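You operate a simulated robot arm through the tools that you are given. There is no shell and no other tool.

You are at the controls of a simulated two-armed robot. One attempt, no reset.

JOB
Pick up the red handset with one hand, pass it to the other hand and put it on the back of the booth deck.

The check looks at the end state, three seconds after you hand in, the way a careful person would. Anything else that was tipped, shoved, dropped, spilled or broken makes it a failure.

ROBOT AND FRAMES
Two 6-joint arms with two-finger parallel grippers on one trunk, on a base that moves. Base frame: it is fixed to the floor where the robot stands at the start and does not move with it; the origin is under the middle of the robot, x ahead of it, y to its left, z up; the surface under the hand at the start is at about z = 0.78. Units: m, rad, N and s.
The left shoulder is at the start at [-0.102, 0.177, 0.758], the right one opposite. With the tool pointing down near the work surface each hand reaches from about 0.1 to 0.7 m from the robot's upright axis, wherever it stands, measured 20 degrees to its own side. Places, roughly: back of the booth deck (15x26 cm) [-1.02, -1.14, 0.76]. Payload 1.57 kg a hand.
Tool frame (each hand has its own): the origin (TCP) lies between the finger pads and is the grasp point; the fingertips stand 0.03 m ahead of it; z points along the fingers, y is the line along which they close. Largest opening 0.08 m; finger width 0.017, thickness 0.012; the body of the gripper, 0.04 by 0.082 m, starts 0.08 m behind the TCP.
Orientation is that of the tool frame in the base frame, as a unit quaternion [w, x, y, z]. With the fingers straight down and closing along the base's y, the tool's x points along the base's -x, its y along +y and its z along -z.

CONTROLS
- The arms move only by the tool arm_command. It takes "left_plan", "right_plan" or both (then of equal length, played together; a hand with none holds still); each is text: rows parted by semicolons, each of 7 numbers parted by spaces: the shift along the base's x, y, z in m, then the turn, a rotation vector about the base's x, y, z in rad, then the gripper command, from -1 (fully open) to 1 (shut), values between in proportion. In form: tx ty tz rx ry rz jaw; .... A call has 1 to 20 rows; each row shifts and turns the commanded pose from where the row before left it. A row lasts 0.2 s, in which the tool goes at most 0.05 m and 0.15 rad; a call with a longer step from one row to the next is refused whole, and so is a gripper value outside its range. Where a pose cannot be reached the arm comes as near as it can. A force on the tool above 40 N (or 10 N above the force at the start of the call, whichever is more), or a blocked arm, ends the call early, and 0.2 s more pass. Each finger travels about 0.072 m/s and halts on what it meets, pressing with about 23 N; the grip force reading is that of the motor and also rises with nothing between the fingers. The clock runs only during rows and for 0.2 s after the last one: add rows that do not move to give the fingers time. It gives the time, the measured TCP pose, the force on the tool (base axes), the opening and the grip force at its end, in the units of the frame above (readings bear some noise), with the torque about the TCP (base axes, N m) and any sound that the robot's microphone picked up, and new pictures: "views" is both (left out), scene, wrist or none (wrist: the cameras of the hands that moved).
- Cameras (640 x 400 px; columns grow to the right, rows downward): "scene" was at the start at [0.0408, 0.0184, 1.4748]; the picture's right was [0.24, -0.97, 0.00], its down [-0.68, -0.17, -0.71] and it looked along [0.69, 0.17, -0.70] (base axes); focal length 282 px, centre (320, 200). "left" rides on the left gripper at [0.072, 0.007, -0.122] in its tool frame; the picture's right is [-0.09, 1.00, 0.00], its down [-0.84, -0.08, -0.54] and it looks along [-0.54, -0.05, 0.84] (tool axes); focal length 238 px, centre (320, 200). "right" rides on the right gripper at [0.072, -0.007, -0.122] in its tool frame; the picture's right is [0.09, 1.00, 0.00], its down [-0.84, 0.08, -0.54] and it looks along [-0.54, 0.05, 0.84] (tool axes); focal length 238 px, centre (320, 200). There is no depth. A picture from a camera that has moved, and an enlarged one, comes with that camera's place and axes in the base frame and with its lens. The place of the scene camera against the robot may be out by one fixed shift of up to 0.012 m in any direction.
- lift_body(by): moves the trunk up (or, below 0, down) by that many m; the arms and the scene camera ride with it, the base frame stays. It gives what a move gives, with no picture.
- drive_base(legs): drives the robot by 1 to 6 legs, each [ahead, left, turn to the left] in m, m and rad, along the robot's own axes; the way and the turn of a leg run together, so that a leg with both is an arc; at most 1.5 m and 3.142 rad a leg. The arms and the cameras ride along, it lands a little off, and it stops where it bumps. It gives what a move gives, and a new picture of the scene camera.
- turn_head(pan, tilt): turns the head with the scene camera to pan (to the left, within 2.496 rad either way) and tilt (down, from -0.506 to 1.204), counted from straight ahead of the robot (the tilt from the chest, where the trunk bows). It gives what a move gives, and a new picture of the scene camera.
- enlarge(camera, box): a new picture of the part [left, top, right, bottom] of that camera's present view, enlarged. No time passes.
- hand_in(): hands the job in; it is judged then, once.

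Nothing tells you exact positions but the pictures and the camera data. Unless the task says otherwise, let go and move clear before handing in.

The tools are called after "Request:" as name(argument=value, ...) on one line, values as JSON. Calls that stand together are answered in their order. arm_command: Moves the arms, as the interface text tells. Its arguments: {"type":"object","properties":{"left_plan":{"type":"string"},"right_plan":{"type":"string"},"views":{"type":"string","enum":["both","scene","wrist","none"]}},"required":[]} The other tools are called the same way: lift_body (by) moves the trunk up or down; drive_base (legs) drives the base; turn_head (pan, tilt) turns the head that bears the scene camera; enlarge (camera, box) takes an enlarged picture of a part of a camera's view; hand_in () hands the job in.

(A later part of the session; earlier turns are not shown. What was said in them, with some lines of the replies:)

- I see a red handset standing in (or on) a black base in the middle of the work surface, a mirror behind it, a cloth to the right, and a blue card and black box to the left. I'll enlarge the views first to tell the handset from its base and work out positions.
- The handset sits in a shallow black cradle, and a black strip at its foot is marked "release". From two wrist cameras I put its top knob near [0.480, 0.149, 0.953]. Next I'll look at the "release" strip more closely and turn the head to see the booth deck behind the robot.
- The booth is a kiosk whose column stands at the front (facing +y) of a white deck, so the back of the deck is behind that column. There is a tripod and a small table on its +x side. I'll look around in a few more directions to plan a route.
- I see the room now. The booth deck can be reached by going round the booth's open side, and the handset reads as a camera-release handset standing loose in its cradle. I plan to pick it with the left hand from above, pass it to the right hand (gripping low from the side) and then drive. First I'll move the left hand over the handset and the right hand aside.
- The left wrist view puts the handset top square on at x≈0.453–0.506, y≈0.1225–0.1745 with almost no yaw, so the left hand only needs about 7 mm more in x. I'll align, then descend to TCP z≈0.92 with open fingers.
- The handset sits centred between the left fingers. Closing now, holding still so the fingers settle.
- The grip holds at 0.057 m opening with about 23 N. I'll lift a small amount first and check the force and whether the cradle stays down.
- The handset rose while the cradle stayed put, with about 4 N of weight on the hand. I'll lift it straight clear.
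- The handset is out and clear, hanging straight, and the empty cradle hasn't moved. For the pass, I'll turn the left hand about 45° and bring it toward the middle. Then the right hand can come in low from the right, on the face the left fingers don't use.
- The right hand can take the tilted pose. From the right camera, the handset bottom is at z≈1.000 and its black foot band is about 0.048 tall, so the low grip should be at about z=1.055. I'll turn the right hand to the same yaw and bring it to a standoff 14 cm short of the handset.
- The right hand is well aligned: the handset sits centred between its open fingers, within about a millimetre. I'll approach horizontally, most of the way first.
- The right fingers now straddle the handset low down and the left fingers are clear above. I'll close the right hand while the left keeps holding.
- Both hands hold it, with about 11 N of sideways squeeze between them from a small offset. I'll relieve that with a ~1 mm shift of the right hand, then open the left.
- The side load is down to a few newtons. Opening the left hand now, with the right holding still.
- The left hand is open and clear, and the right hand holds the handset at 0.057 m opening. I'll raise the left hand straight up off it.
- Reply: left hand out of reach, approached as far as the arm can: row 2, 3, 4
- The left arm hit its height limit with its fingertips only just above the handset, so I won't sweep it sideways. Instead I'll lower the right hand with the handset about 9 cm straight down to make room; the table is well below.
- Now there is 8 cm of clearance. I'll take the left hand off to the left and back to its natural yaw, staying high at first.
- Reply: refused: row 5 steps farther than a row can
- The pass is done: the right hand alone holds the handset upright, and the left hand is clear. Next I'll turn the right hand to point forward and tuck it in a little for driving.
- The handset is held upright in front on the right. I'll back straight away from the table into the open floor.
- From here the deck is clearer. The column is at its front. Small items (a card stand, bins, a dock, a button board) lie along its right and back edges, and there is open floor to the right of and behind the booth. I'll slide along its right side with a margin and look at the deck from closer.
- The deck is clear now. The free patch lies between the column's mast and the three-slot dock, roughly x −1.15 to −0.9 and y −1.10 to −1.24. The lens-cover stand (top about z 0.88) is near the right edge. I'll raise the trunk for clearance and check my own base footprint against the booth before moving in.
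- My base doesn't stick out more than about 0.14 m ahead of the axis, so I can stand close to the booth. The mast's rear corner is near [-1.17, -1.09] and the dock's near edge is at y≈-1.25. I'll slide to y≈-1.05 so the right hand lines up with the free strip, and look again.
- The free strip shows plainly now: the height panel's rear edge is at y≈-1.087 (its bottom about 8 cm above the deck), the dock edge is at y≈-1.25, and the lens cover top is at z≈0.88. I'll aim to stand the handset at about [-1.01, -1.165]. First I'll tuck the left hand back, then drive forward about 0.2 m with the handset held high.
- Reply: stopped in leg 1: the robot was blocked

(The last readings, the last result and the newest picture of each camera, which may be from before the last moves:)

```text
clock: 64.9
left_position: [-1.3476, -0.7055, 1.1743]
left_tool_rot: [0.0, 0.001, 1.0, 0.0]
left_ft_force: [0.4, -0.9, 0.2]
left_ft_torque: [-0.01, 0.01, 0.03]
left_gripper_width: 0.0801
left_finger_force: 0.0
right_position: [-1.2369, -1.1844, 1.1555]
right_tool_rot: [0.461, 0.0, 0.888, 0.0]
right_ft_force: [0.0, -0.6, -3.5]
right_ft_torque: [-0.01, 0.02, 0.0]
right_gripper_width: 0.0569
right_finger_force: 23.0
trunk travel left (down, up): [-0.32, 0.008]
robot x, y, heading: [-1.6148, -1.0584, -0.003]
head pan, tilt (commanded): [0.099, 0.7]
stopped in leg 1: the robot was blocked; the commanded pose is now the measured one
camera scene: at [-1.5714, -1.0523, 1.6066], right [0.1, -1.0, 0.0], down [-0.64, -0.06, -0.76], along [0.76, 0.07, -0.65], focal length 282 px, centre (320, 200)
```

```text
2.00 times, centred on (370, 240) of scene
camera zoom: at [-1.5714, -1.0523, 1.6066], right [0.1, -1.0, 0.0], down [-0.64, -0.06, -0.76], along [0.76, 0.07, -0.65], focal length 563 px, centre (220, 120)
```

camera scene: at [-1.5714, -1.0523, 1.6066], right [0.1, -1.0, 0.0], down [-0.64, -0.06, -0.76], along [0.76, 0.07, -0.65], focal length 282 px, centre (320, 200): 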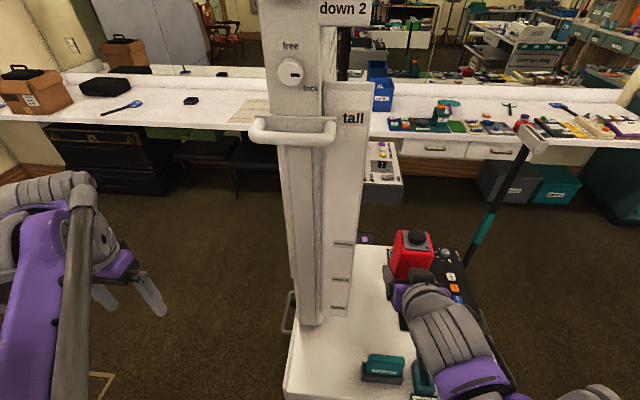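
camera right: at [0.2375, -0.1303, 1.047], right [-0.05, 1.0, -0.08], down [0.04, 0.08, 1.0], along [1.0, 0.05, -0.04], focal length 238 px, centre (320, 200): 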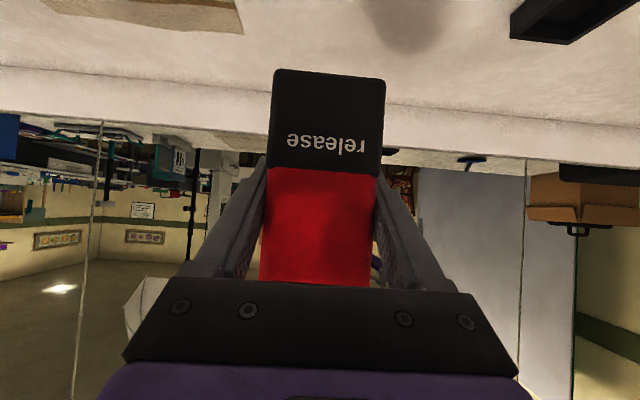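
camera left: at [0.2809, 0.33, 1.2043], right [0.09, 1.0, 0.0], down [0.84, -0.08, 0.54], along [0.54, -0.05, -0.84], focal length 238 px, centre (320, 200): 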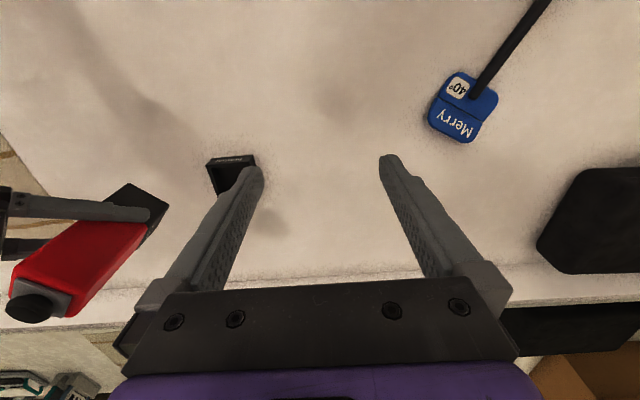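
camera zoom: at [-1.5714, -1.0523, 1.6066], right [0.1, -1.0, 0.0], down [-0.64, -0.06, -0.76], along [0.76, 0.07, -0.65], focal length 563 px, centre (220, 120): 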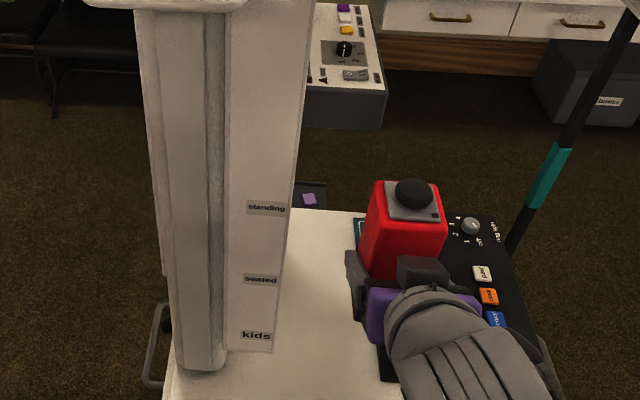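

The drive stopped as blocked right at its end, so my base probably just touched the cabinet. I'll back off a few centimetres at once and check that nothing on the deck shifted.

Request:
drive_base(legs=[[-0.03, 0, 0]])

Request:
enlarge(camera="scene", box=[270, 200, 470, 400])

Request:
turn_head(pan=-0.1, tilt=1.2)

```text
clock: 65.8
left_position: [-1.376, -0.7069, 1.1732]
left_tool_rot: [-0.001, 0.001, 1.0, 0.0]
left_ft_force: [0.9, 0.7, -0.6]
left_ft_torque: [-0.03, 0.01, 0.01]
left_gripper_width: 0.0801
left_finger_force: 0.0
right_position: [-1.2632, -1.1829, 1.156]
right_tool_rot: [0.461, 0.001, 0.888, 0.0]
right_ft_force: [-0.3, 0.1, -3.6]
right_ft_torque: [0.02, 0.03, 0.01]
right_gripper_width: 0.057
right_finger_force: 23.4
trunk travel left (down, up): [-0.32, 0.008]
robot x, y, heading: [-1.6454, -1.0601, -0.002]
head pan, tilt (commanded): [0.099, 0.7]
camera scene: at [-1.5984, -1.0522, 1.6068], right [0.1, -1.0, 0.0], down [-0.64, -0.06, -0.76], along [0.76, 0.07, -0.65], focal length 282 px, centre (320, 200)
```

scene: 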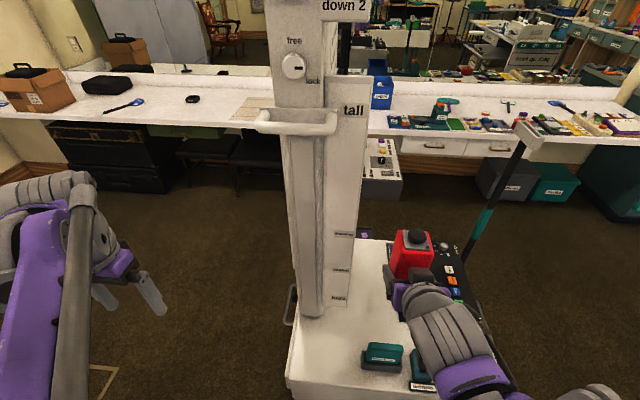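

```text
2.00 times, centred on (370, 300) of scene
camera zoom: at [-1.5984, -1.0522, 1.6068], right [0.1, -1.0, 0.0], down [-0.64, -0.06, -0.76], along [0.76, 0.07, -0.65], focal length 563 px, centre (220, 0)
```

zoom: 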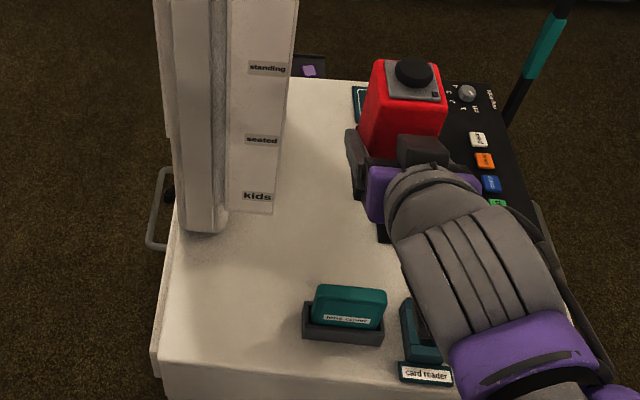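

```text
clock: 66.7
left_position: [-1.3788, -0.7052, 1.1735]
left_tool_rot: [0.0, 0.001, 1.0, 0.0]
left_ft_force: [-0.6, -0.3, -0.2]
left_ft_torque: [-0.01, -0.04, -0.02]
left_gripper_width: 0.08
left_finger_force: 0.1
right_position: [-1.2676, -1.1832, 1.1569]
right_tool_rot: [0.462, 0.001, 0.887, -0.001]
right_ft_force: [0.8, 0.2, -3.8]
right_ft_torque: [0.01, 0.02, 0.04]
right_gripper_width: 0.0567
right_finger_force: 22.9
trunk travel left (down, up): [-0.32, 0.008]
robot x, y, heading: [-1.6439, -1.0584, -0.006]
head pan, tilt (commanded): [-0.099, 1.201]
camera scene: at [-1.6307, -1.0662, 1.5705], right [-0.1, -0.99, 0.0], down [-0.93, 0.09, -0.36], along [0.36, -0.04, -0.93], focal length 282 px, centre (320, 200)
```

scene: 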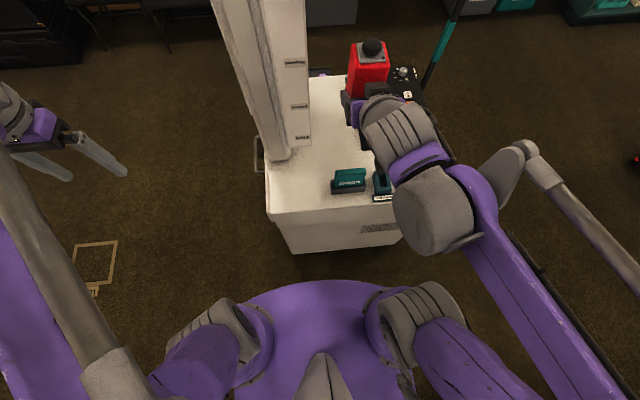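

The booth and its items measure the same as before, so nothing shifted, and I won't drive any closer. I'll stretch the right hand forward, high, along y≈-1.18 and level with the strip, checking halfway.

Request:
turn_head(pan=0.0, tilt=0.85)

Request:
arm_command(right_plan="0.03 0 0 0 0 0 1; 0.04 0 0 0 0 0 1; 0.04 0 0 0 0 0 1; 0.03 0 0 0 0 0 1; 0 0 0 0 0 0 1", views="both")

```text
clock: 67.5
left_position: [-1.3794, -0.7055, 1.1724]
left_tool_rot: [0.0, 0.001, 1.0, 0.001]
left_ft_force: [0.6, 0.1, -0.1]
left_ft_torque: [-0.01, 0.01, 0.0]
left_gripper_width: 0.0799
left_finger_force: 0.0
right_position: [-1.2663, -1.1832, 1.1557]
right_tool_rot: [0.461, 0.001, 0.887, -0.001]
right_ft_force: [0.1, 0.5, -2.6]
right_ft_torque: [0.0, 0.01, 0.0]
right_gripper_width: 0.0569
right_finger_force: 23.3
trunk travel left (down, up): [-0.32, 0.008]
robot x, y, heading: [-1.6471, -1.0629, -0.001]
head pan, tilt (commanded): [0.0, 0.85]
camera scene: at [-1.6085, -1.0607, 1.5941], right [0.0, -1.0, 0.0], down [-0.75, 0.0, -0.66], along [0.66, 0.0, -0.75], focal length 282 px, centre (320, 200)
```

scene: 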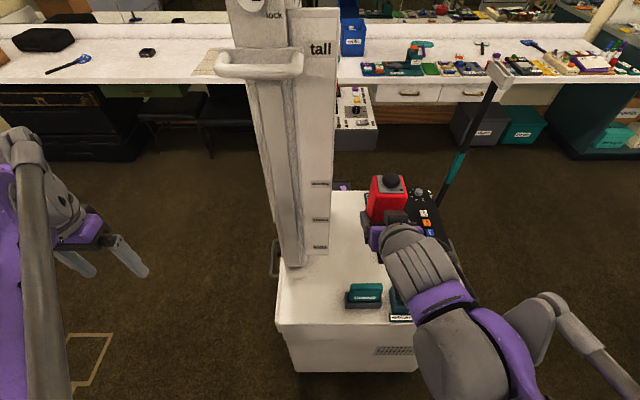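

```text
clock: 68.7
left_position: [-1.3793, -0.7053, 1.1729]
left_tool_rot: [0.0, 0.001, 1.0, 0.0]
left_ft_force: [0.4, -0.1, 0.1]
left_ft_torque: [-0.01, -0.03, 0.02]
left_gripper_width: 0.0802
left_finger_force: 0.1
right_position: [-1.1259, -1.1845, 1.1572]
right_tool_rot: [0.461, 0.001, 0.887, 0.0]
right_ft_force: [-0.2, -0.4, -2.3]
right_ft_torque: [-0.02, 0.02, -0.05]
right_gripper_width: 0.0567
right_finger_force: 23.1
trunk travel left (down, up): [-0.32, 0.008]
robot x, y, heading: [-1.642, -1.0623, -0.001]
head pan, tilt (commanded): [0.0, 0.85]
camera scene: at [-1.6092, -1.0608, 1.5942], right [0.0, -1.0, 0.0], down [-0.75, 0.0, -0.66], along [0.66, 0.0, -0.75], focal length 282 px, centre (320, 200)
camera right: at [-1.2655, -1.1912, 1.1666], right [-0.05, 1.0, -0.08], down [0.04, 0.08, 1.0], along [1.0, 0.05, -0.04], focal length 238 px, centre (320, 200)
```

scene: 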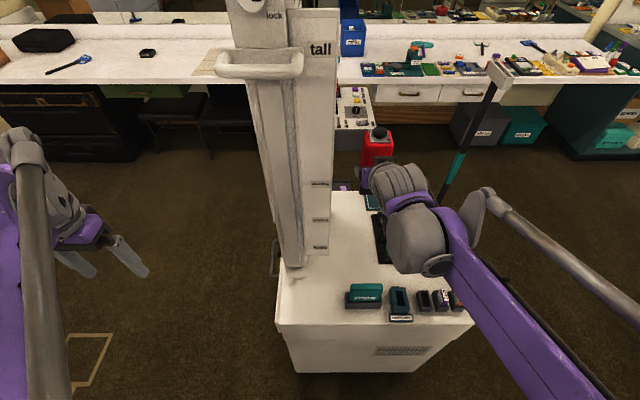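
right: 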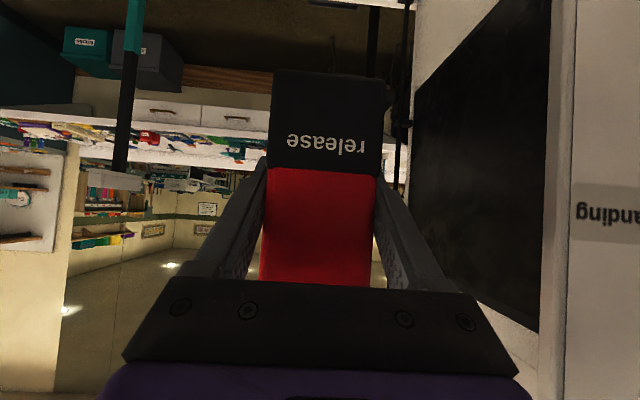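

Clearances look right: the column's rear is at y≈-1.0 and the panel edge at y≈-1.09, both beside the hand. I'll continue to x≈-1.01, y≈-1.17.

Request:
arm_command(right_plan="0.04 0.004 0 0 0 0 1; 0.04 0.005 0 0 0 0 1; 0.035 0.005 0 0 0 0 1; 0 0 0 0 0 0 1; 0 0 0 0 0 0 1", views="both")

Request:
enlarge(camera="scene", box=[260, 100, 500, 330])

```text
clock: 69.9
left_position: [-1.3793, -0.7057, 1.1734]
left_tool_rot: [0.0, 0.001, 1.0, 0.0]
left_ft_force: [-0.2, -0.8, 0.9]
left_ft_torque: [-0.01, 0.0, -0.02]
left_gripper_width: 0.08
left_finger_force: 0.0
right_position: [-1.0121, -1.1708, 1.1567]
right_tool_rot: [0.461, 0.0, 0.887, 0.0]
right_ft_force: [0.0, 0.4, -2.2]
right_ft_torque: [-0.01, 0.0, -0.03]
right_gripper_width: 0.0568
right_finger_force: 23.4
trunk travel left (down, up): [-0.32, 0.008]
robot x, y, heading: [-1.6434, -1.0581, -0.002]
head pan, tilt (commanded): [0.0, 0.85]
camera scene: at [-1.6083, -1.0607, 1.5942], right [0.0, -1.0, 0.0], down [-0.75, 0.0, -0.66], along [0.66, 0.0, -0.75], focal length 282 px, centre (320, 200)
camera right: at [-1.1513, -1.1771, 1.1669], right [-0.05, 1.0, -0.08], down [0.04, 0.08, 1.0], along [1.0, 0.05, -0.04], focal length 238 px, centre (320, 200)
```

scene: 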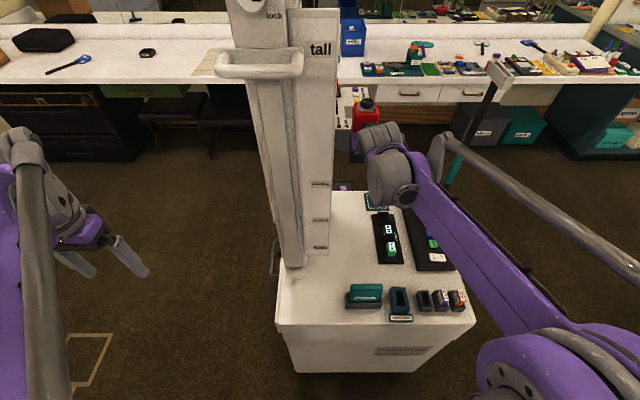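
right: 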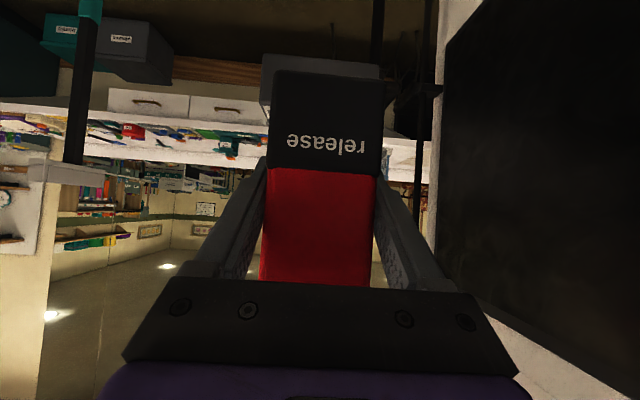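

```text
1.74 times, centred on (380, 215) of scene
camera zoom: at [-1.6083, -1.0607, 1.5942], right [0.0, -1.0, 0.0], down [-0.75, 0.0, -0.66], along [0.66, 0.0, -0.75], focal length 490 px, centre (216, 174)
```

zoom: 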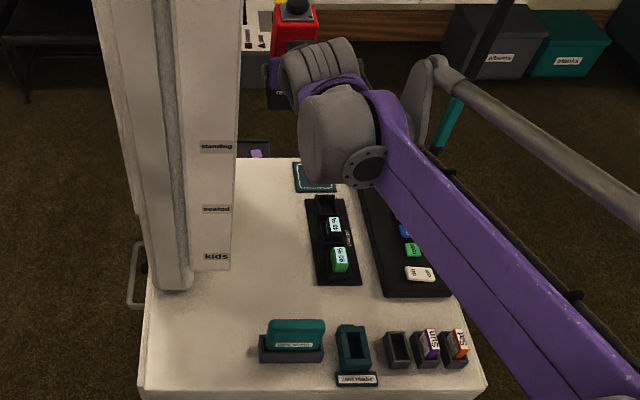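

Request:
arm_command(right_plan="0.001 0 -0.03 0 0 0 1; 0 0 -0.035 0 0 0 1; 0 0 -0.035 0 0 0 1; 0 0 -0.035 0 0 0 1; 0 0 -0.035 0 0 0 1; 0 0 -0.03 0 0 0 1; 0 0 0 0 0 0 1", views="both")

Request:
enlarge(camera="scene", box=[260, 100, 500, 330])

```text
clock: 71.5
left_position: [-1.3787, -0.7048, 1.173]
left_tool_rot: [0.0, 0.001, 1.0, 0.001]
left_ft_force: [-0.2, -0.4, 0.6]
left_ft_torque: [0.01, -0.01, 0.01]
left_gripper_width: 0.0799
left_finger_force: 0.0
right_position: [-1.0111, -1.1693, 0.9554]
right_tool_rot: [0.461, 0.001, 0.887, -0.001]
right_ft_force: [0.4, 0.3, -3.4]
right_ft_torque: [0.0, 0.03, -0.01]
right_gripper_width: 0.0568
right_finger_force: 23.1
trunk travel left (down, up): [-0.32, 0.008]
robot x, y, heading: [-1.6429, -1.0605, -0.002]
head pan, tilt (commanded): [0.0, 0.85]
camera scene: at [-1.6087, -1.0607, 1.5942], right [0.0, -1.0, 0.0], down [-0.75, 0.0, -0.66], along [0.66, 0.0, -0.75], focal length 282 px, centre (320, 200)
camera right: at [-1.1506, -1.1757, 0.9663], right [-0.05, 1.0, -0.08], down [0.04, 0.08, 1.0], along [1.0, 0.05, -0.04], focal length 238 px, centre (320, 200)
```

scene: 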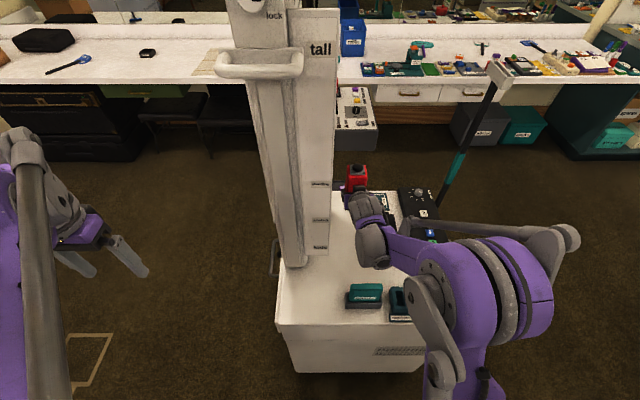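
right: 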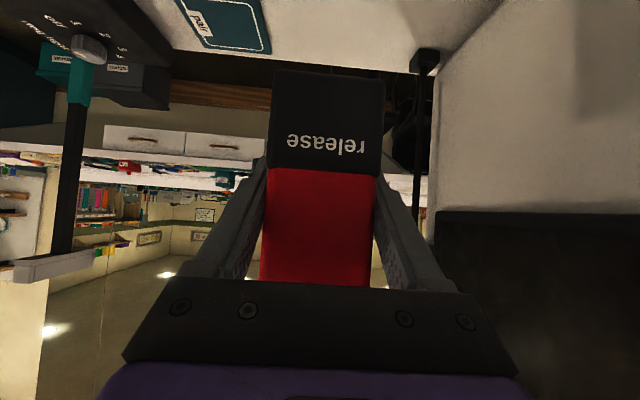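

```text
1.74 times, centred on (380, 215) of scene
camera zoom: at [-1.6087, -1.0607, 1.5942], right [0.0, -1.0, 0.0], down [-0.75, 0.0, -0.66], along [0.66, 0.0, -0.75], focal length 490 px, centre (216, 174)
```

zoom: 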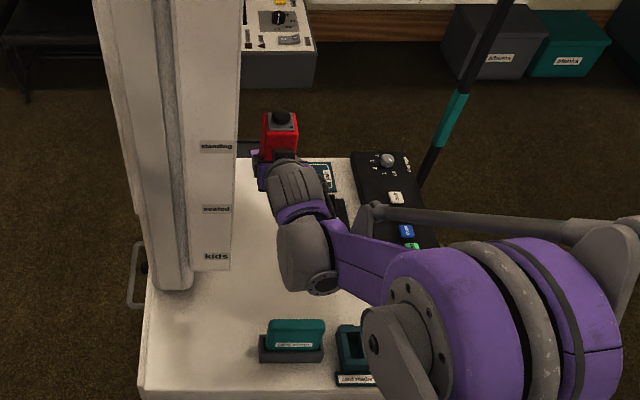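

The elbow now rides high, well clear of the deck items, and the handset is over the free strip. Lowering further to about 4 cm above the deck.

Request:
arm_command(right_plan="0 0 -0.03 0 0 0 1; 0 0 -0.03 0 0 0 1; 0 0 -0.03 0 0 0 1; 0 0 0 0 0 0 1", views="both")

Request:
enlarge(camera="scene", box=[300, 150, 440, 280])

Request:
enlarge(camera="right", box=[100, 0, 640, 280])

```text
clock: 72.5
left_position: [-1.3798, -0.7055, 1.1722]
left_tool_rot: [0.0, 0.001, 1.0, 0.0]
left_ft_force: [-0.3, -0.2, -0.1]
left_ft_torque: [-0.02, 0.02, 0.02]
left_gripper_width: 0.0797
left_finger_force: 0.0
right_position: [-1.0114, -1.1705, 0.8652]
right_tool_rot: [0.462, 0.001, 0.887, 0.0]
right_ft_force: [0.7, -0.8, -3.1]
right_ft_torque: [0.02, 0.04, -0.02]
right_gripper_width: 0.0568
right_finger_force: 23.1
trunk travel left (down, up): [-0.32, 0.008]
robot x, y, heading: [-1.6469, -1.0619, 0.001]
head pan, tilt (commanded): [0.0, 0.85]
camera scene: at [-1.6087, -1.0607, 1.5942], right [0.0, -1.0, 0.0], down [-0.75, 0.0, -0.66], along [0.66, 0.0, -0.75], focal length 282 px, centre (320, 200)
camera right: at [-1.151, -1.1773, 0.8764], right [-0.05, 1.0, -0.08], down [0.04, 0.08, 1.0], along [1.0, 0.05, -0.04], focal length 238 px, centre (320, 200)
```

scene: 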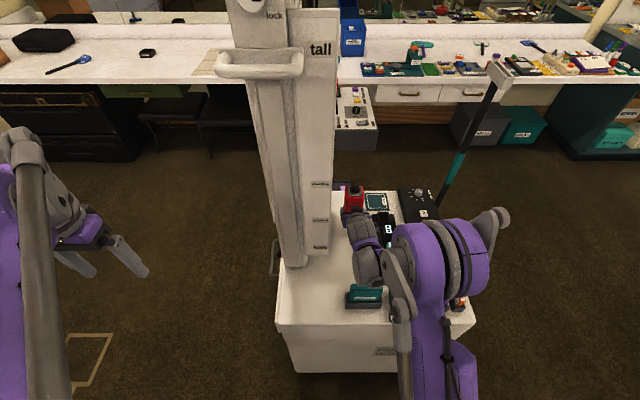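
right: 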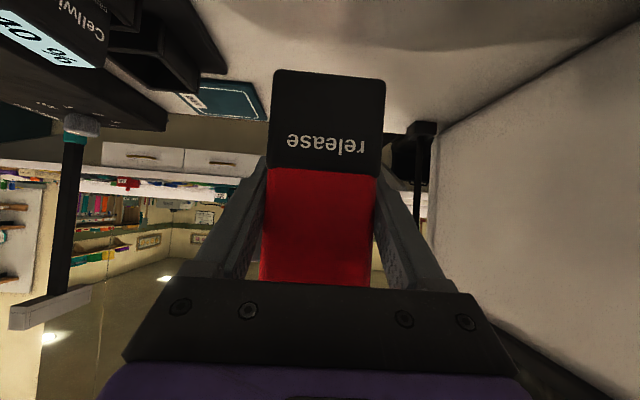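

```text
3.08 times, centred on (370, 215) of scene
camera zoom: at [-1.6087, -1.0607, 1.5942], right [0.0, -1.0, 0.0], down [-0.75, 0.0, -0.66], along [0.66, 0.0, -0.75], focal length 866 px, centre (166, 154)
```

zoom: 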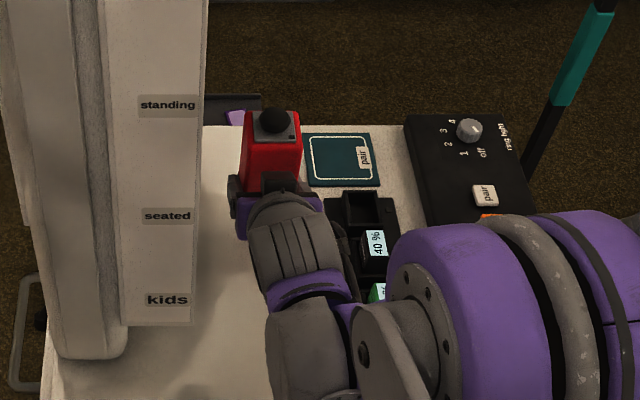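

```text
1.19 times, centred on (370, 140) of right
camera zoom: at [-1.151, -1.1773, 0.8764], right [-0.05, 1.0, -0.08], down [0.04, 0.08, 1.0], along [1.0, 0.05, -0.04], focal length 282 px, centre (261, 271)
```

zoom: 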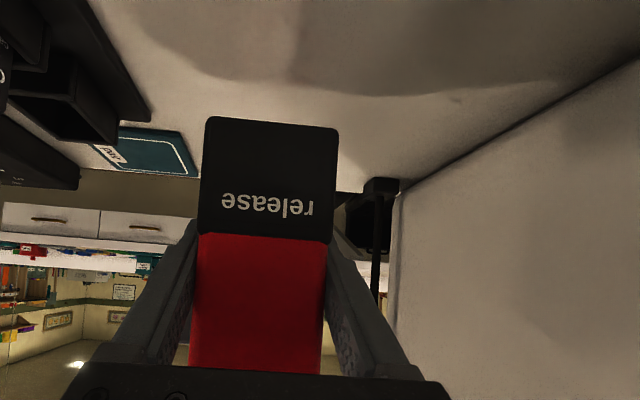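

The handset hangs over clear deck, with the dock about 6 cm to one side and the column rear to the other. I'm at about 5 cm above the surface. Lowering 3 cm more, then in small steps watching the force.

Request:
arm_command(right_plan="0 0 -0.015 0 0 0 1; 0 0 -0.015 0 0 0 1; 0 0 0 0 0 0 1", views="wrist")

Request:
arm_command(right_plan="0 0 -0.004 0 0 0 1; 0 0 -0.003 0 0 0 1; 0 0 0 0 0 0 1", views="wrist")

```text
clock: 73.3
left_position: [-1.379, -0.7043, 1.1725]
left_tool_rot: [0.0, 0.0, 1.0, -0.001]
left_ft_force: [-0.4, 0.4, 0.3]
left_ft_torque: [-0.03, -0.03, 0.0]
left_gripper_width: 0.08
left_finger_force: 0.0
right_position: [-1.0095, -1.1702, 0.8368]
right_tool_rot: [0.461, 0.001, 0.887, -0.001]
right_ft_force: [0.3, -0.3, -3.4]
right_ft_torque: [0.01, 0.02, -0.02]
right_gripper_width: 0.0572
right_finger_force: 22.9
trunk travel left (down, up): [-0.32, 0.008]
robot x, y, heading: [-1.6429, -1.0571, 0.001]
head pan, tilt (commanded): [0.0, 0.85]
camera right: at [-1.1498, -1.1774, 0.8468], right [-0.05, 1.0, -0.08], down [0.04, 0.08, 1.0], along [1.0, 0.05, -0.04], focal length 238 px, centre (320, 200)
```

right: 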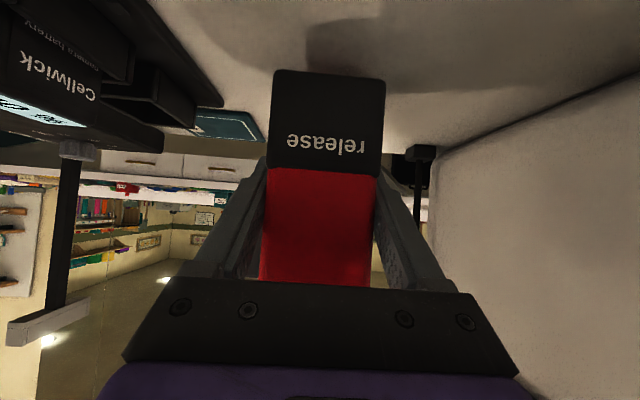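

```text
clock: 74.1
left_position: [-1.3773, -0.7053, 1.173]
left_tool_rot: [-0.001, 0.0, 1.0, 0.0]
left_ft_force: [-1.1, -0.7, -0.1]
left_ft_torque: [0.0, 0.01, 0.0]
left_gripper_width: 0.0801
left_finger_force: 0.0
right_position: [-1.0092, -1.1709, 0.8294]
right_tool_rot: [0.463, 0.001, 0.887, -0.001]
right_ft_force: [0.4, 0.5, -3.7]
right_ft_torque: [0.01, 0.0, 0.01]
right_gripper_width: 0.0567
right_finger_force: 23.1
trunk travel left (down, up): [-0.32, 0.008]
robot x, y, heading: [-1.6462, -1.0573, -0.002]
head pan, tilt (commanded): [0.0, 0.85]
camera right: at [-1.1502, -1.1767, 0.8403], right [-0.05, 1.0, -0.08], down [0.04, 0.08, 1.0], along [1.0, 0.05, -0.04], focal length 238 px, centre (320, 200)
```

right: 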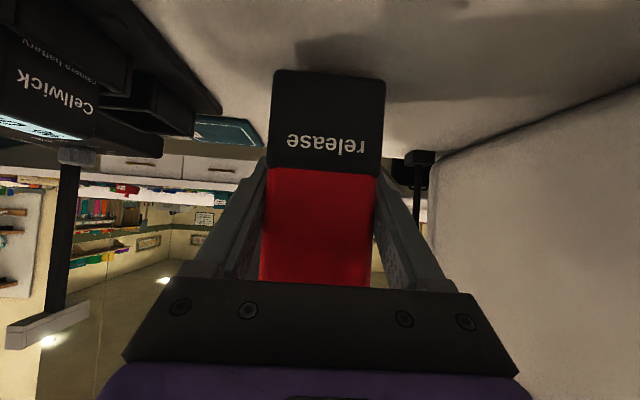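

Request:
arm_command(right_plan="0 0 -0.003 0 0 0 1; 0 0 -0.003 0 0 0 1; 0 0 0 0 0 0 1", views="none")

Request:
arm_command(right_plan="0 0 -0.002 0 0 0 1; 0 0 0 0 0 0 1", views="wrist")

```text
clock: 74.9
left_position: [-1.3796, -0.7049, 1.1732]
left_tool_rot: [0.0, 0.001, 1.0, 0.0]
left_ft_force: [-0.1, -0.3, 0.1]
left_ft_torque: [-0.01, -0.01, -0.02]
left_gripper_width: 0.08
left_finger_force: 0.1
right_position: [-1.0106, -1.1699, 0.8237]
right_tool_rot: [0.462, 0.001, 0.887, -0.001]
right_ft_force: [0.7, -1.1, -2.9]
right_ft_torque: [0.02, 0.04, 0.0]
right_gripper_width: 0.0569
right_finger_force: 22.7
trunk travel left (down, up): [-0.32, 0.008]
robot x, y, heading: [-1.6452, -1.0605, -0.0]
head pan, tilt (commanded): [0.0, 0.85]
```

```text
clock: 75.5
left_position: [-1.3781, -0.7056, 1.1731]
left_tool_rot: [0.0, 0.001, 1.0, 0.0]
left_ft_force: [0.3, -0.4, 1.1]
left_ft_torque: [-0.02, -0.01, 0.03]
left_gripper_width: 0.0799
left_finger_force: 0.1
right_position: [-1.0104, -1.1704, 0.8218]
right_tool_rot: [0.461, 0.0, 0.887, 0.0]
right_ft_force: [-0.1, -0.1, -3.6]
right_ft_torque: [0.04, 0.02, 0.0]
right_gripper_width: 0.0567
right_finger_force: 22.5
trunk travel left (down, up): [-0.32, 0.008]
robot x, y, heading: [-1.6447, -1.0602, 0.001]
head pan, tilt (commanded): [0.0, 0.85]
camera right: at [-1.1506, -1.1765, 0.832], right [-0.05, 1.0, -0.08], down [0.04, 0.08, 1.0], along [1.0, 0.05, -0.04], focal length 238 px, centre (320, 200)
```

right: 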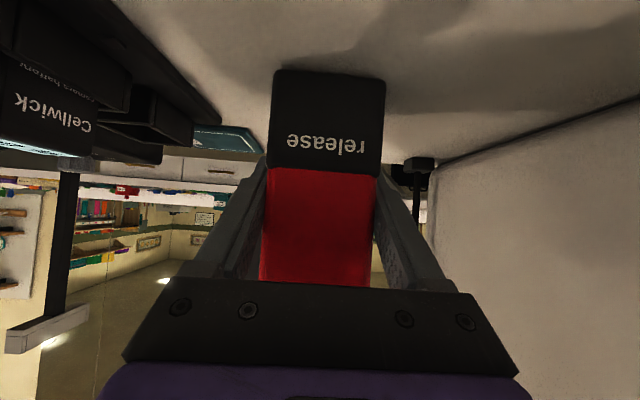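

Request:
arm_command(right_plan="0 0 -0.002 0 0 0 1; 0 0 0 0 0 0 1", views="none")

Request:
arm_command(right_plan="0 0 -0.002 0 0 0 1; 0 0 0 0 0 0 1", views="none")

Request:
enlarge(camera="right", box=[180, 20, 480, 200])

```text
clock: 76.1
left_position: [-1.3792, -0.7054, 1.1733]
left_tool_rot: [0.0, 0.0, 1.0, 0.0]
left_ft_force: [-0.6, -0.1, -1.0]
left_ft_torque: [0.0, 0.06, 0.02]
left_gripper_width: 0.0801
left_finger_force: 0.1
right_position: [-1.0111, -1.1696, 0.8194]
right_tool_rot: [0.462, 0.001, 0.887, 0.0]
right_ft_force: [0.5, 0.5, -2.7]
right_ft_torque: [0.03, 0.03, 0.0]
right_gripper_width: 0.0567
right_finger_force: 22.7
trunk travel left (down, up): [-0.32, 0.008]
robot x, y, heading: [-1.6453, -1.061, 0.002]
head pan, tilt (commanded): [0.0, 0.85]
```

```text
clock: 76.7
left_position: [-1.3797, -0.7053, 1.1726]
left_tool_rot: [0.001, 0.001, 1.0, 0.0]
left_ft_force: [0.6, 0.5, 0.6]
left_ft_torque: [0.01, 0.01, -0.01]
left_gripper_width: 0.0801
left_finger_force: 0.0
right_position: [-1.0102, -1.1701, 0.8176]
right_tool_rot: [0.464, 0.001, 0.886, -0.001]
right_ft_force: [1.5, -0.6, 9.1]
right_ft_torque: [0.03, -0.43, -0.09]
right_gripper_width: 0.057
right_finger_force: 23.2
trunk travel left (down, up): [-0.32, 0.008]
robot x, y, heading: [-1.6451, -1.0605, 0.001]
head pan, tilt (commanded): [0.0, 0.85]
```

```text
2.13 times, centred on (330, 110) of right
camera zoom: at [-1.1507, -1.1761, 0.8288], right [-0.05, 1.0, -0.08], down [0.03, 0.08, 1.0], along [1.0, 0.05, -0.04], focal length 508 px, centre (299, 392)
```

zoom: 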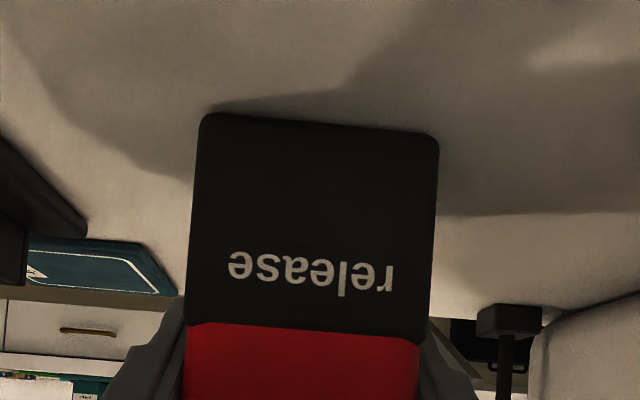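

Contact: the vertical force jumped by about 12 N at TCP z≈0.8176, so the handset is touching the deck with its far edge first. I'll ease up a fraction of a millimetre and open the fingers gradually.

Request:
arm_command(right_plan="0 0 0.0006 0 0 0 1; 0 0 0 0 0 0 1", views="none")

```text
clock: 77.3
left_position: [-1.3788, -0.7047, 1.1724]
left_tool_rot: [0.0, 0.001, 1.0, -0.001]
left_ft_force: [0.7, -0.1, -0.4]
left_ft_torque: [-0.01, 0.04, -0.02]
left_gripper_width: 0.08
left_finger_force: 0.1
right_position: [-1.0113, -1.1695, 0.8186]
right_tool_rot: [0.461, 0.0, 0.887, 0.0]
right_ft_force: [3.0, -0.1, 5.4]
right_ft_torque: [0.01, -0.47, -0.05]
right_gripper_width: 0.0568
right_finger_force: 23.0
trunk travel left (down, up): [-0.32, 0.008]
robot x, y, heading: [-1.6395, -1.0602, -0.004]
head pan, tilt (commanded): [0.0, 0.85]
```

Request:
arm_command(right_plan="0 0 0 0 0 0 -0.45; 0 0 0 0 0 0 -0.6; 0 0 0 0 0 0 -0.8; 0 0 0 0 0 0 -1; 0 0 0 0 0 0 -1", views="both")

Request:
enlarge(camera="scene", box=[300, 150, 440, 280])

```text
clock: 78.5
left_position: [-1.3788, -0.7065, 1.1733]
left_tool_rot: [0.0, 0.001, 1.0, 0.0]
left_ft_force: [0.1, 0.3, -0.3]
left_ft_torque: [-0.02, -0.03, 0.02]
left_gripper_width: 0.0803
left_finger_force: 0.0
right_position: [-1.0101, -1.1699, 0.8196]
right_tool_rot: [0.463, 0.001, 0.887, -0.001]
right_ft_force: [-0.4, -0.1, -1.1]
right_ft_torque: [-0.01, -0.02, -0.02]
right_gripper_width: 0.0798
right_finger_force: 0.1
trunk travel left (down, up): [-0.32, 0.008]
robot x, y, heading: [-1.6448, -1.058, -0.003]
head pan, tilt (commanded): [0.0, 0.85]
camera scene: at [-1.6087, -1.0606, 1.5942], right [0.0, -1.0, 0.0], down [-0.75, 0.0, -0.66], along [0.66, 0.0, -0.75], focal length 282 px, centre (320, 200)
camera right: at [-1.1507, -1.1761, 0.8291], right [-0.05, 1.0, -0.08], down [0.04, 0.08, 1.0], along [1.0, 0.05, -0.04], focal length 238 px, centre (320, 200)
```

scene: 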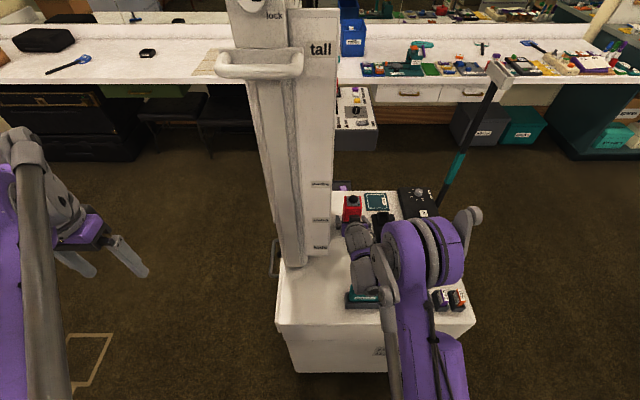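
right: 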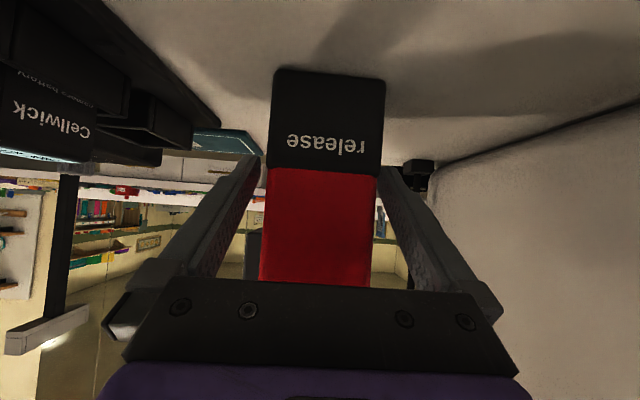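

```text
3.08 times, centred on (370, 215) of scene
camera zoom: at [-1.6087, -1.0606, 1.5942], right [0.0, -1.0, 0.0], down [-0.75, 0.0, -0.66], along [0.66, 0.0, -0.75], focal length 866 px, centre (166, 154)
```

zoom: 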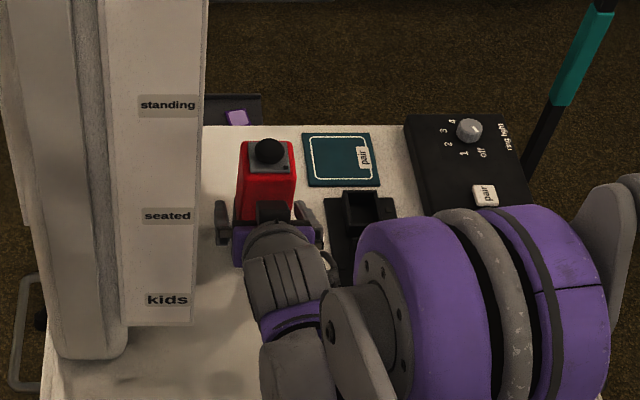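

The handset is standing on its own and the fingers are open on both sides of it. I'll lift the hand straight up along the same path it came down (fingers sliding clear alongside), then pull back once it's above the handset.

Request:
arm_command(right_plan="0 0 0.01 0 0 0 -1; 0 0 0.02 0 0 0 -1; 0 0 0.02 0 0 0 -1; 0 0 0 0 0 0 -1", views="both")

Request:
arm_command(right_plan="0 0 0.03 0 0 0 -1; 0 0 0.03 0 0 0 -1; 0 0 0.03 0 0 0 -1; 0 0 0.03 0 0 0 -1; 0 0 0.03 0 0 0 -1; 0 0 0 0 0 0 -1", views="both")

```text
clock: 79.5
left_position: [-1.38, -0.7053, 1.1722]
left_tool_rot: [0.001, 0.001, 1.0, 0.0]
left_ft_force: [-1.1, 0.2, -0.4]
left_ft_torque: [-0.05, 0.0, -0.02]
left_gripper_width: 0.0797
left_finger_force: 0.1
right_position: [-1.0095, -1.1701, 0.8692]
right_tool_rot: [0.462, 0.001, 0.887, -0.001]
right_ft_force: [-0.6, 0.2, -0.4]
right_ft_torque: [0.05, -0.01, -0.01]
right_gripper_width: 0.08
right_finger_force: 0.0
trunk travel left (down, up): [-0.32, 0.008]
robot x, y, heading: [-1.6463, -1.0585, 0.002]
head pan, tilt (commanded): [0.0, 0.85]
camera scene: at [-1.6084, -1.0606, 1.5942], right [0.0, -1.0, 0.0], down [-0.75, 0.0, -0.66], along [0.66, 0.0, -0.75], focal length 282 px, centre (320, 200)
camera right: at [-1.1505, -1.1764, 0.8799], right [-0.05, 1.0, -0.08], down [0.04, 0.08, 1.0], along [1.0, 0.05, -0.04], focal length 238 px, centre (320, 200)
```

scene: 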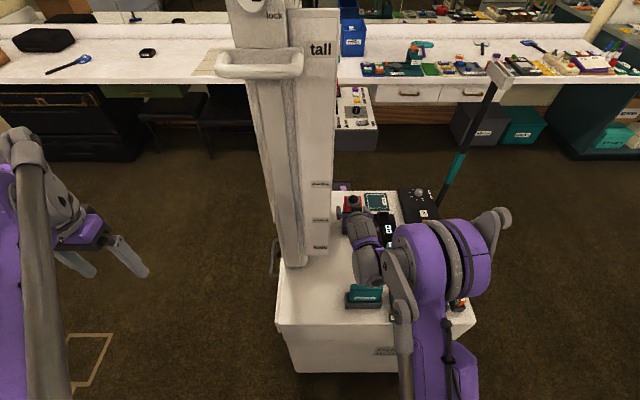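
right: 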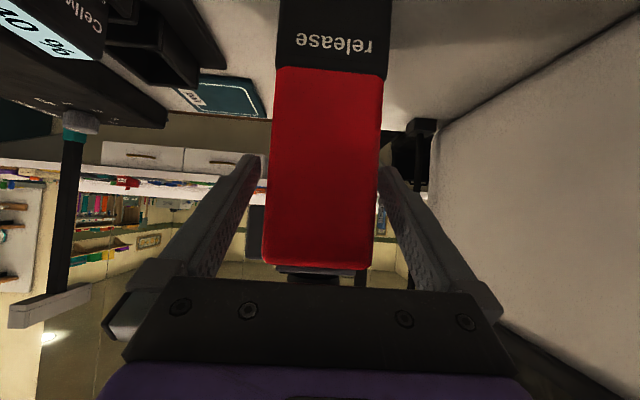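

```text
clock: 80.9
left_position: [-1.3789, -0.7054, 1.1728]
left_tool_rot: [0.0, 0.001, 1.0, 0.0]
left_ft_force: [0.5, -0.1, 0.6]
left_ft_torque: [0.01, 0.04, -0.02]
left_gripper_width: 0.0797
left_finger_force: 0.0
right_position: [-1.01, -1.1706, 1.0171]
right_tool_rot: [0.462, 0.001, 0.887, 0.0]
right_ft_force: [-0.1, 0.7, -0.1]
right_ft_torque: [0.02, 0.02, -0.05]
right_gripper_width: 0.0796
right_finger_force: 0.1
trunk travel left (down, up): [-0.32, 0.008]
robot x, y, heading: [-1.6441, -1.0605, -0.001]
head pan, tilt (commanded): [0.0, 0.85]
camera scene: at [-1.6084, -1.0606, 1.5942], right [0.0, -1.0, 0.0], down [-0.75, 0.0, -0.66], along [0.66, 0.0, -0.75], focal length 282 px, centre (320, 200)
camera right: at [-1.1504, -1.1763, 1.0283], right [-0.05, 1.0, -0.08], down [0.04, 0.08, 1.0], along [1.0, 0.05, -0.04], focal length 238 px, centre (320, 200)
```

scene: 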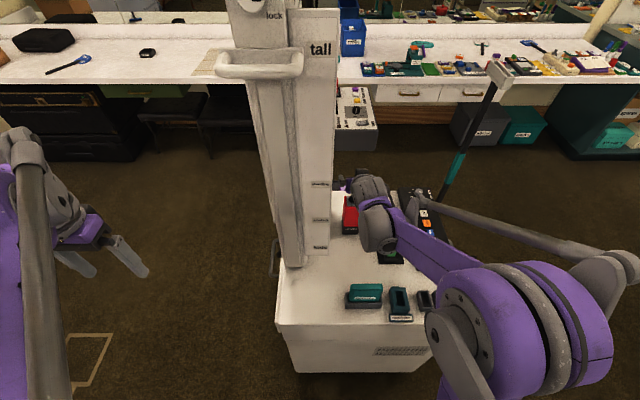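
right: 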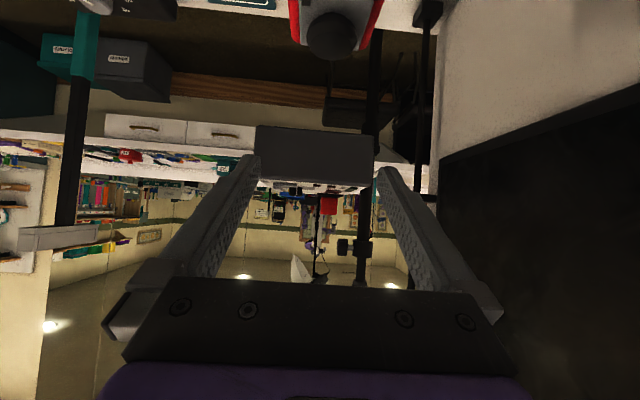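

The hand is clear above the handset. I'll continue up and pull back along the way I came.

Request:
arm_command(right_plan="0 0 0.035 0 0 0 -1; 0 0 0.035 0 0 0 -1; 0 0 0.035 0 0 0 -1; 0 0 0.035 0 0 0 -1; -0.035 -0.005 0 0 0 0 -1; -0.04 -0.005 0 0 0 0 -1; -0.04 -0.005 0 0 0 0 -1; -0.04 0 0 0 0 0 -1; -0.04 0 0 0 0 0 -1; -0.04 0 0 0 0 0 -1; 0 0 0 0 0 0 -1", views="both")

Request:
enlarge(camera="scene", box=[260, 150, 500, 340])

```text
clock: 83.3
left_position: [-1.3787, -0.7051, 1.1729]
left_tool_rot: [0.0, 0.001, 1.0, 0.0]
left_ft_force: [-0.5, 0.4, 0.6]
left_ft_torque: [0.01, -0.01, -0.03]
left_gripper_width: 0.08
left_finger_force: 0.1
right_position: [-1.246, -1.1854, 1.1591]
right_tool_rot: [0.462, 0.001, 0.887, -0.001]
right_ft_force: [0.0, 0.5, -0.6]
right_ft_torque: [-0.02, 0.0, 0.03]
right_gripper_width: 0.0803
right_finger_force: 0.1
trunk travel left (down, up): [-0.32, 0.008]
robot x, y, heading: [-1.6464, -1.0563, 0.005]
head pan, tilt (commanded): [0.0, 0.85]
camera scene: at [-1.6076, -1.0603, 1.5942], right [0.0, -1.0, 0.0], down [-0.75, 0.0, -0.66], along [0.66, 0.0, -0.75], focal length 282 px, centre (320, 200)
camera right: at [-1.385, -1.1916, 1.1694], right [-0.05, 1.0, -0.08], down [0.04, 0.08, 1.0], along [1.0, 0.05, -0.04], focal length 238 px, centre (320, 200)
```

scene: 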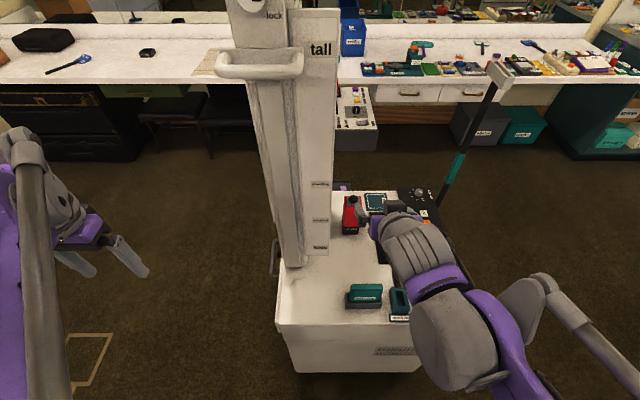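
right: 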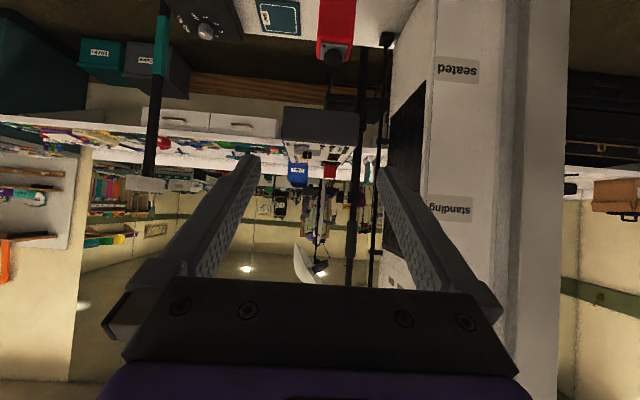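

```text
2.11 times, centred on (380, 245) of scene
camera zoom: at [-1.6076, -1.0603, 1.5942], right [0.0, -1.0, 0.0], down [-0.75, 0.0, -0.66], along [0.66, 0.0, -0.75], focal length 593 px, centre (194, 105)
```

zoom: 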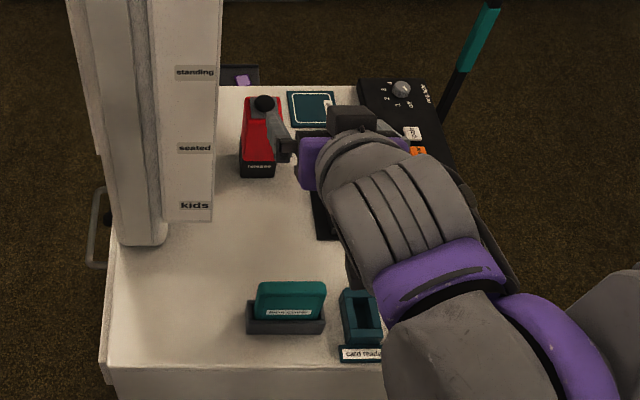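

The handset stands upright at about [-1.00, -1.17] on the back of the deck, with every neighbouring item where it was. I'll back the robot away and take a final look before handing in.

Request:
drive_base(legs=[[-0.18, 0, 0]])

Request:
turn_head(pan=-0.1, tilt=0.7)

Request:
enlarge(camera="scene", box=[220, 160, 440, 310])

```text
clock: 84.8
left_position: [-1.5581, -0.7061, 1.1735]
left_tool_rot: [0.0, 0.002, 1.0, 0.0]
left_ft_force: [0.0, -0.7, 0.2]
left_ft_torque: [-0.01, 0.0, 0.01]
left_gripper_width: 0.0799
left_finger_force: 0.1
right_position: [-1.4261, -1.186, 1.159]
right_tool_rot: [0.462, 0.001, 0.887, 0.0]
right_ft_force: [-0.7, -0.9, 0.6]
right_ft_torque: [0.0, 0.01, -0.01]
right_gripper_width: 0.0801
right_finger_force: 0.0
trunk travel left (down, up): [-0.32, 0.008]
robot x, y, heading: [-1.8235, -1.0587, -0.005]
head pan, tilt (commanded): [0.0, 0.85]
camera scene: at [-1.7882, -1.0601, 1.5944], right [0.0, -1.0, 0.0], down [-0.75, 0.0, -0.66], along [0.66, 0.0, -0.75], focal length 282 px, centre (320, 200)
```

scene: 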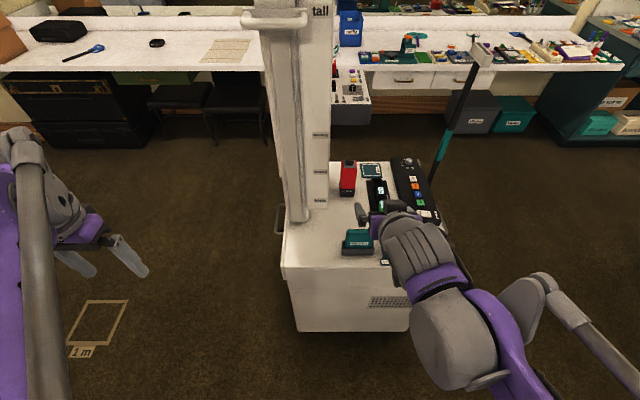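

```text
clock: 85.5
left_position: [-1.56, -0.7055, 1.1745]
left_tool_rot: [0.001, 0.002, 1.0, -0.001]
left_ft_force: [-0.3, 0.1, 0.2]
left_ft_torque: [0.02, -0.02, 0.0]
left_gripper_width: 0.0797
left_finger_force: 0.0
right_position: [-1.4271, -1.1858, 1.159]
right_tool_rot: [0.461, 0.001, 0.888, 0.0]
right_ft_force: [0.4, 0.4, -0.6]
right_ft_torque: [-0.04, -0.03, 0.02]
right_gripper_width: 0.0801
right_finger_force: 0.0
trunk travel left (down, up): [-0.32, 0.008]
robot x, y, heading: [-1.8226, -1.0568, -0.007]
head pan, tilt (commanded): [-0.099, 0.7]
camera scene: at [-1.7834, -1.0686, 1.6064], right [-0.1, -0.99, 0.0], down [-0.64, 0.07, -0.76], along [0.76, -0.08, -0.64], focal length 282 px, centre (320, 200)
```

scene: 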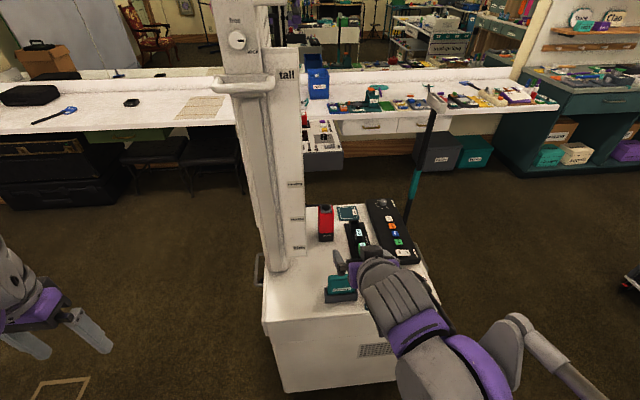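

```text
2.67 times, centred on (330, 235) of scene
camera zoom: at [-1.7834, -1.0686, 1.6064], right [-0.1, -0.99, 0.0], down [-0.64, 0.07, -0.76], along [0.76, -0.08, -0.64], focal length 751 px, centre (293, 107)
```

zoom: 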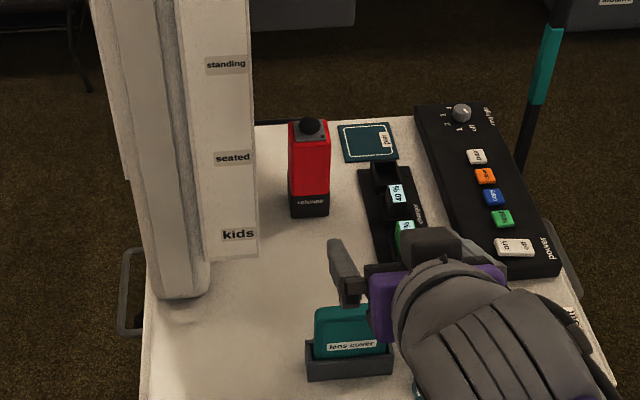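

The handset stands upright and free on the back of the booth deck, between the column and the dock. The lens cover, dock, pad and button board are all undisturbed, and both hands are empty and clear. Handing in.

Request:
hand_in()

```text
The job is handed in.
```

The red handset is standing upright on the back of the booth deck, at about [-1.00, -1.17], and the job is handed in. I don't have the check's verdict.

- **Pick and pass:** The left hand lifted it out of its cradle, which didn't move. It passed the handset to the right hand above the table, and the right hand set it down.
- **Contact at the booth:** While driving in, the robot stopped as "blocked" beside the booth, probably from its base touching the cabinet. I backed off straight away. The cabinet edge and the lens-cover stand measured within about 4 mm of where they were, within measuring error.
- **Final look:** The lens cover, dock, pad and button board all looked undisturbed. Both hands are empty and clear, and the robot is backed away from the booth.
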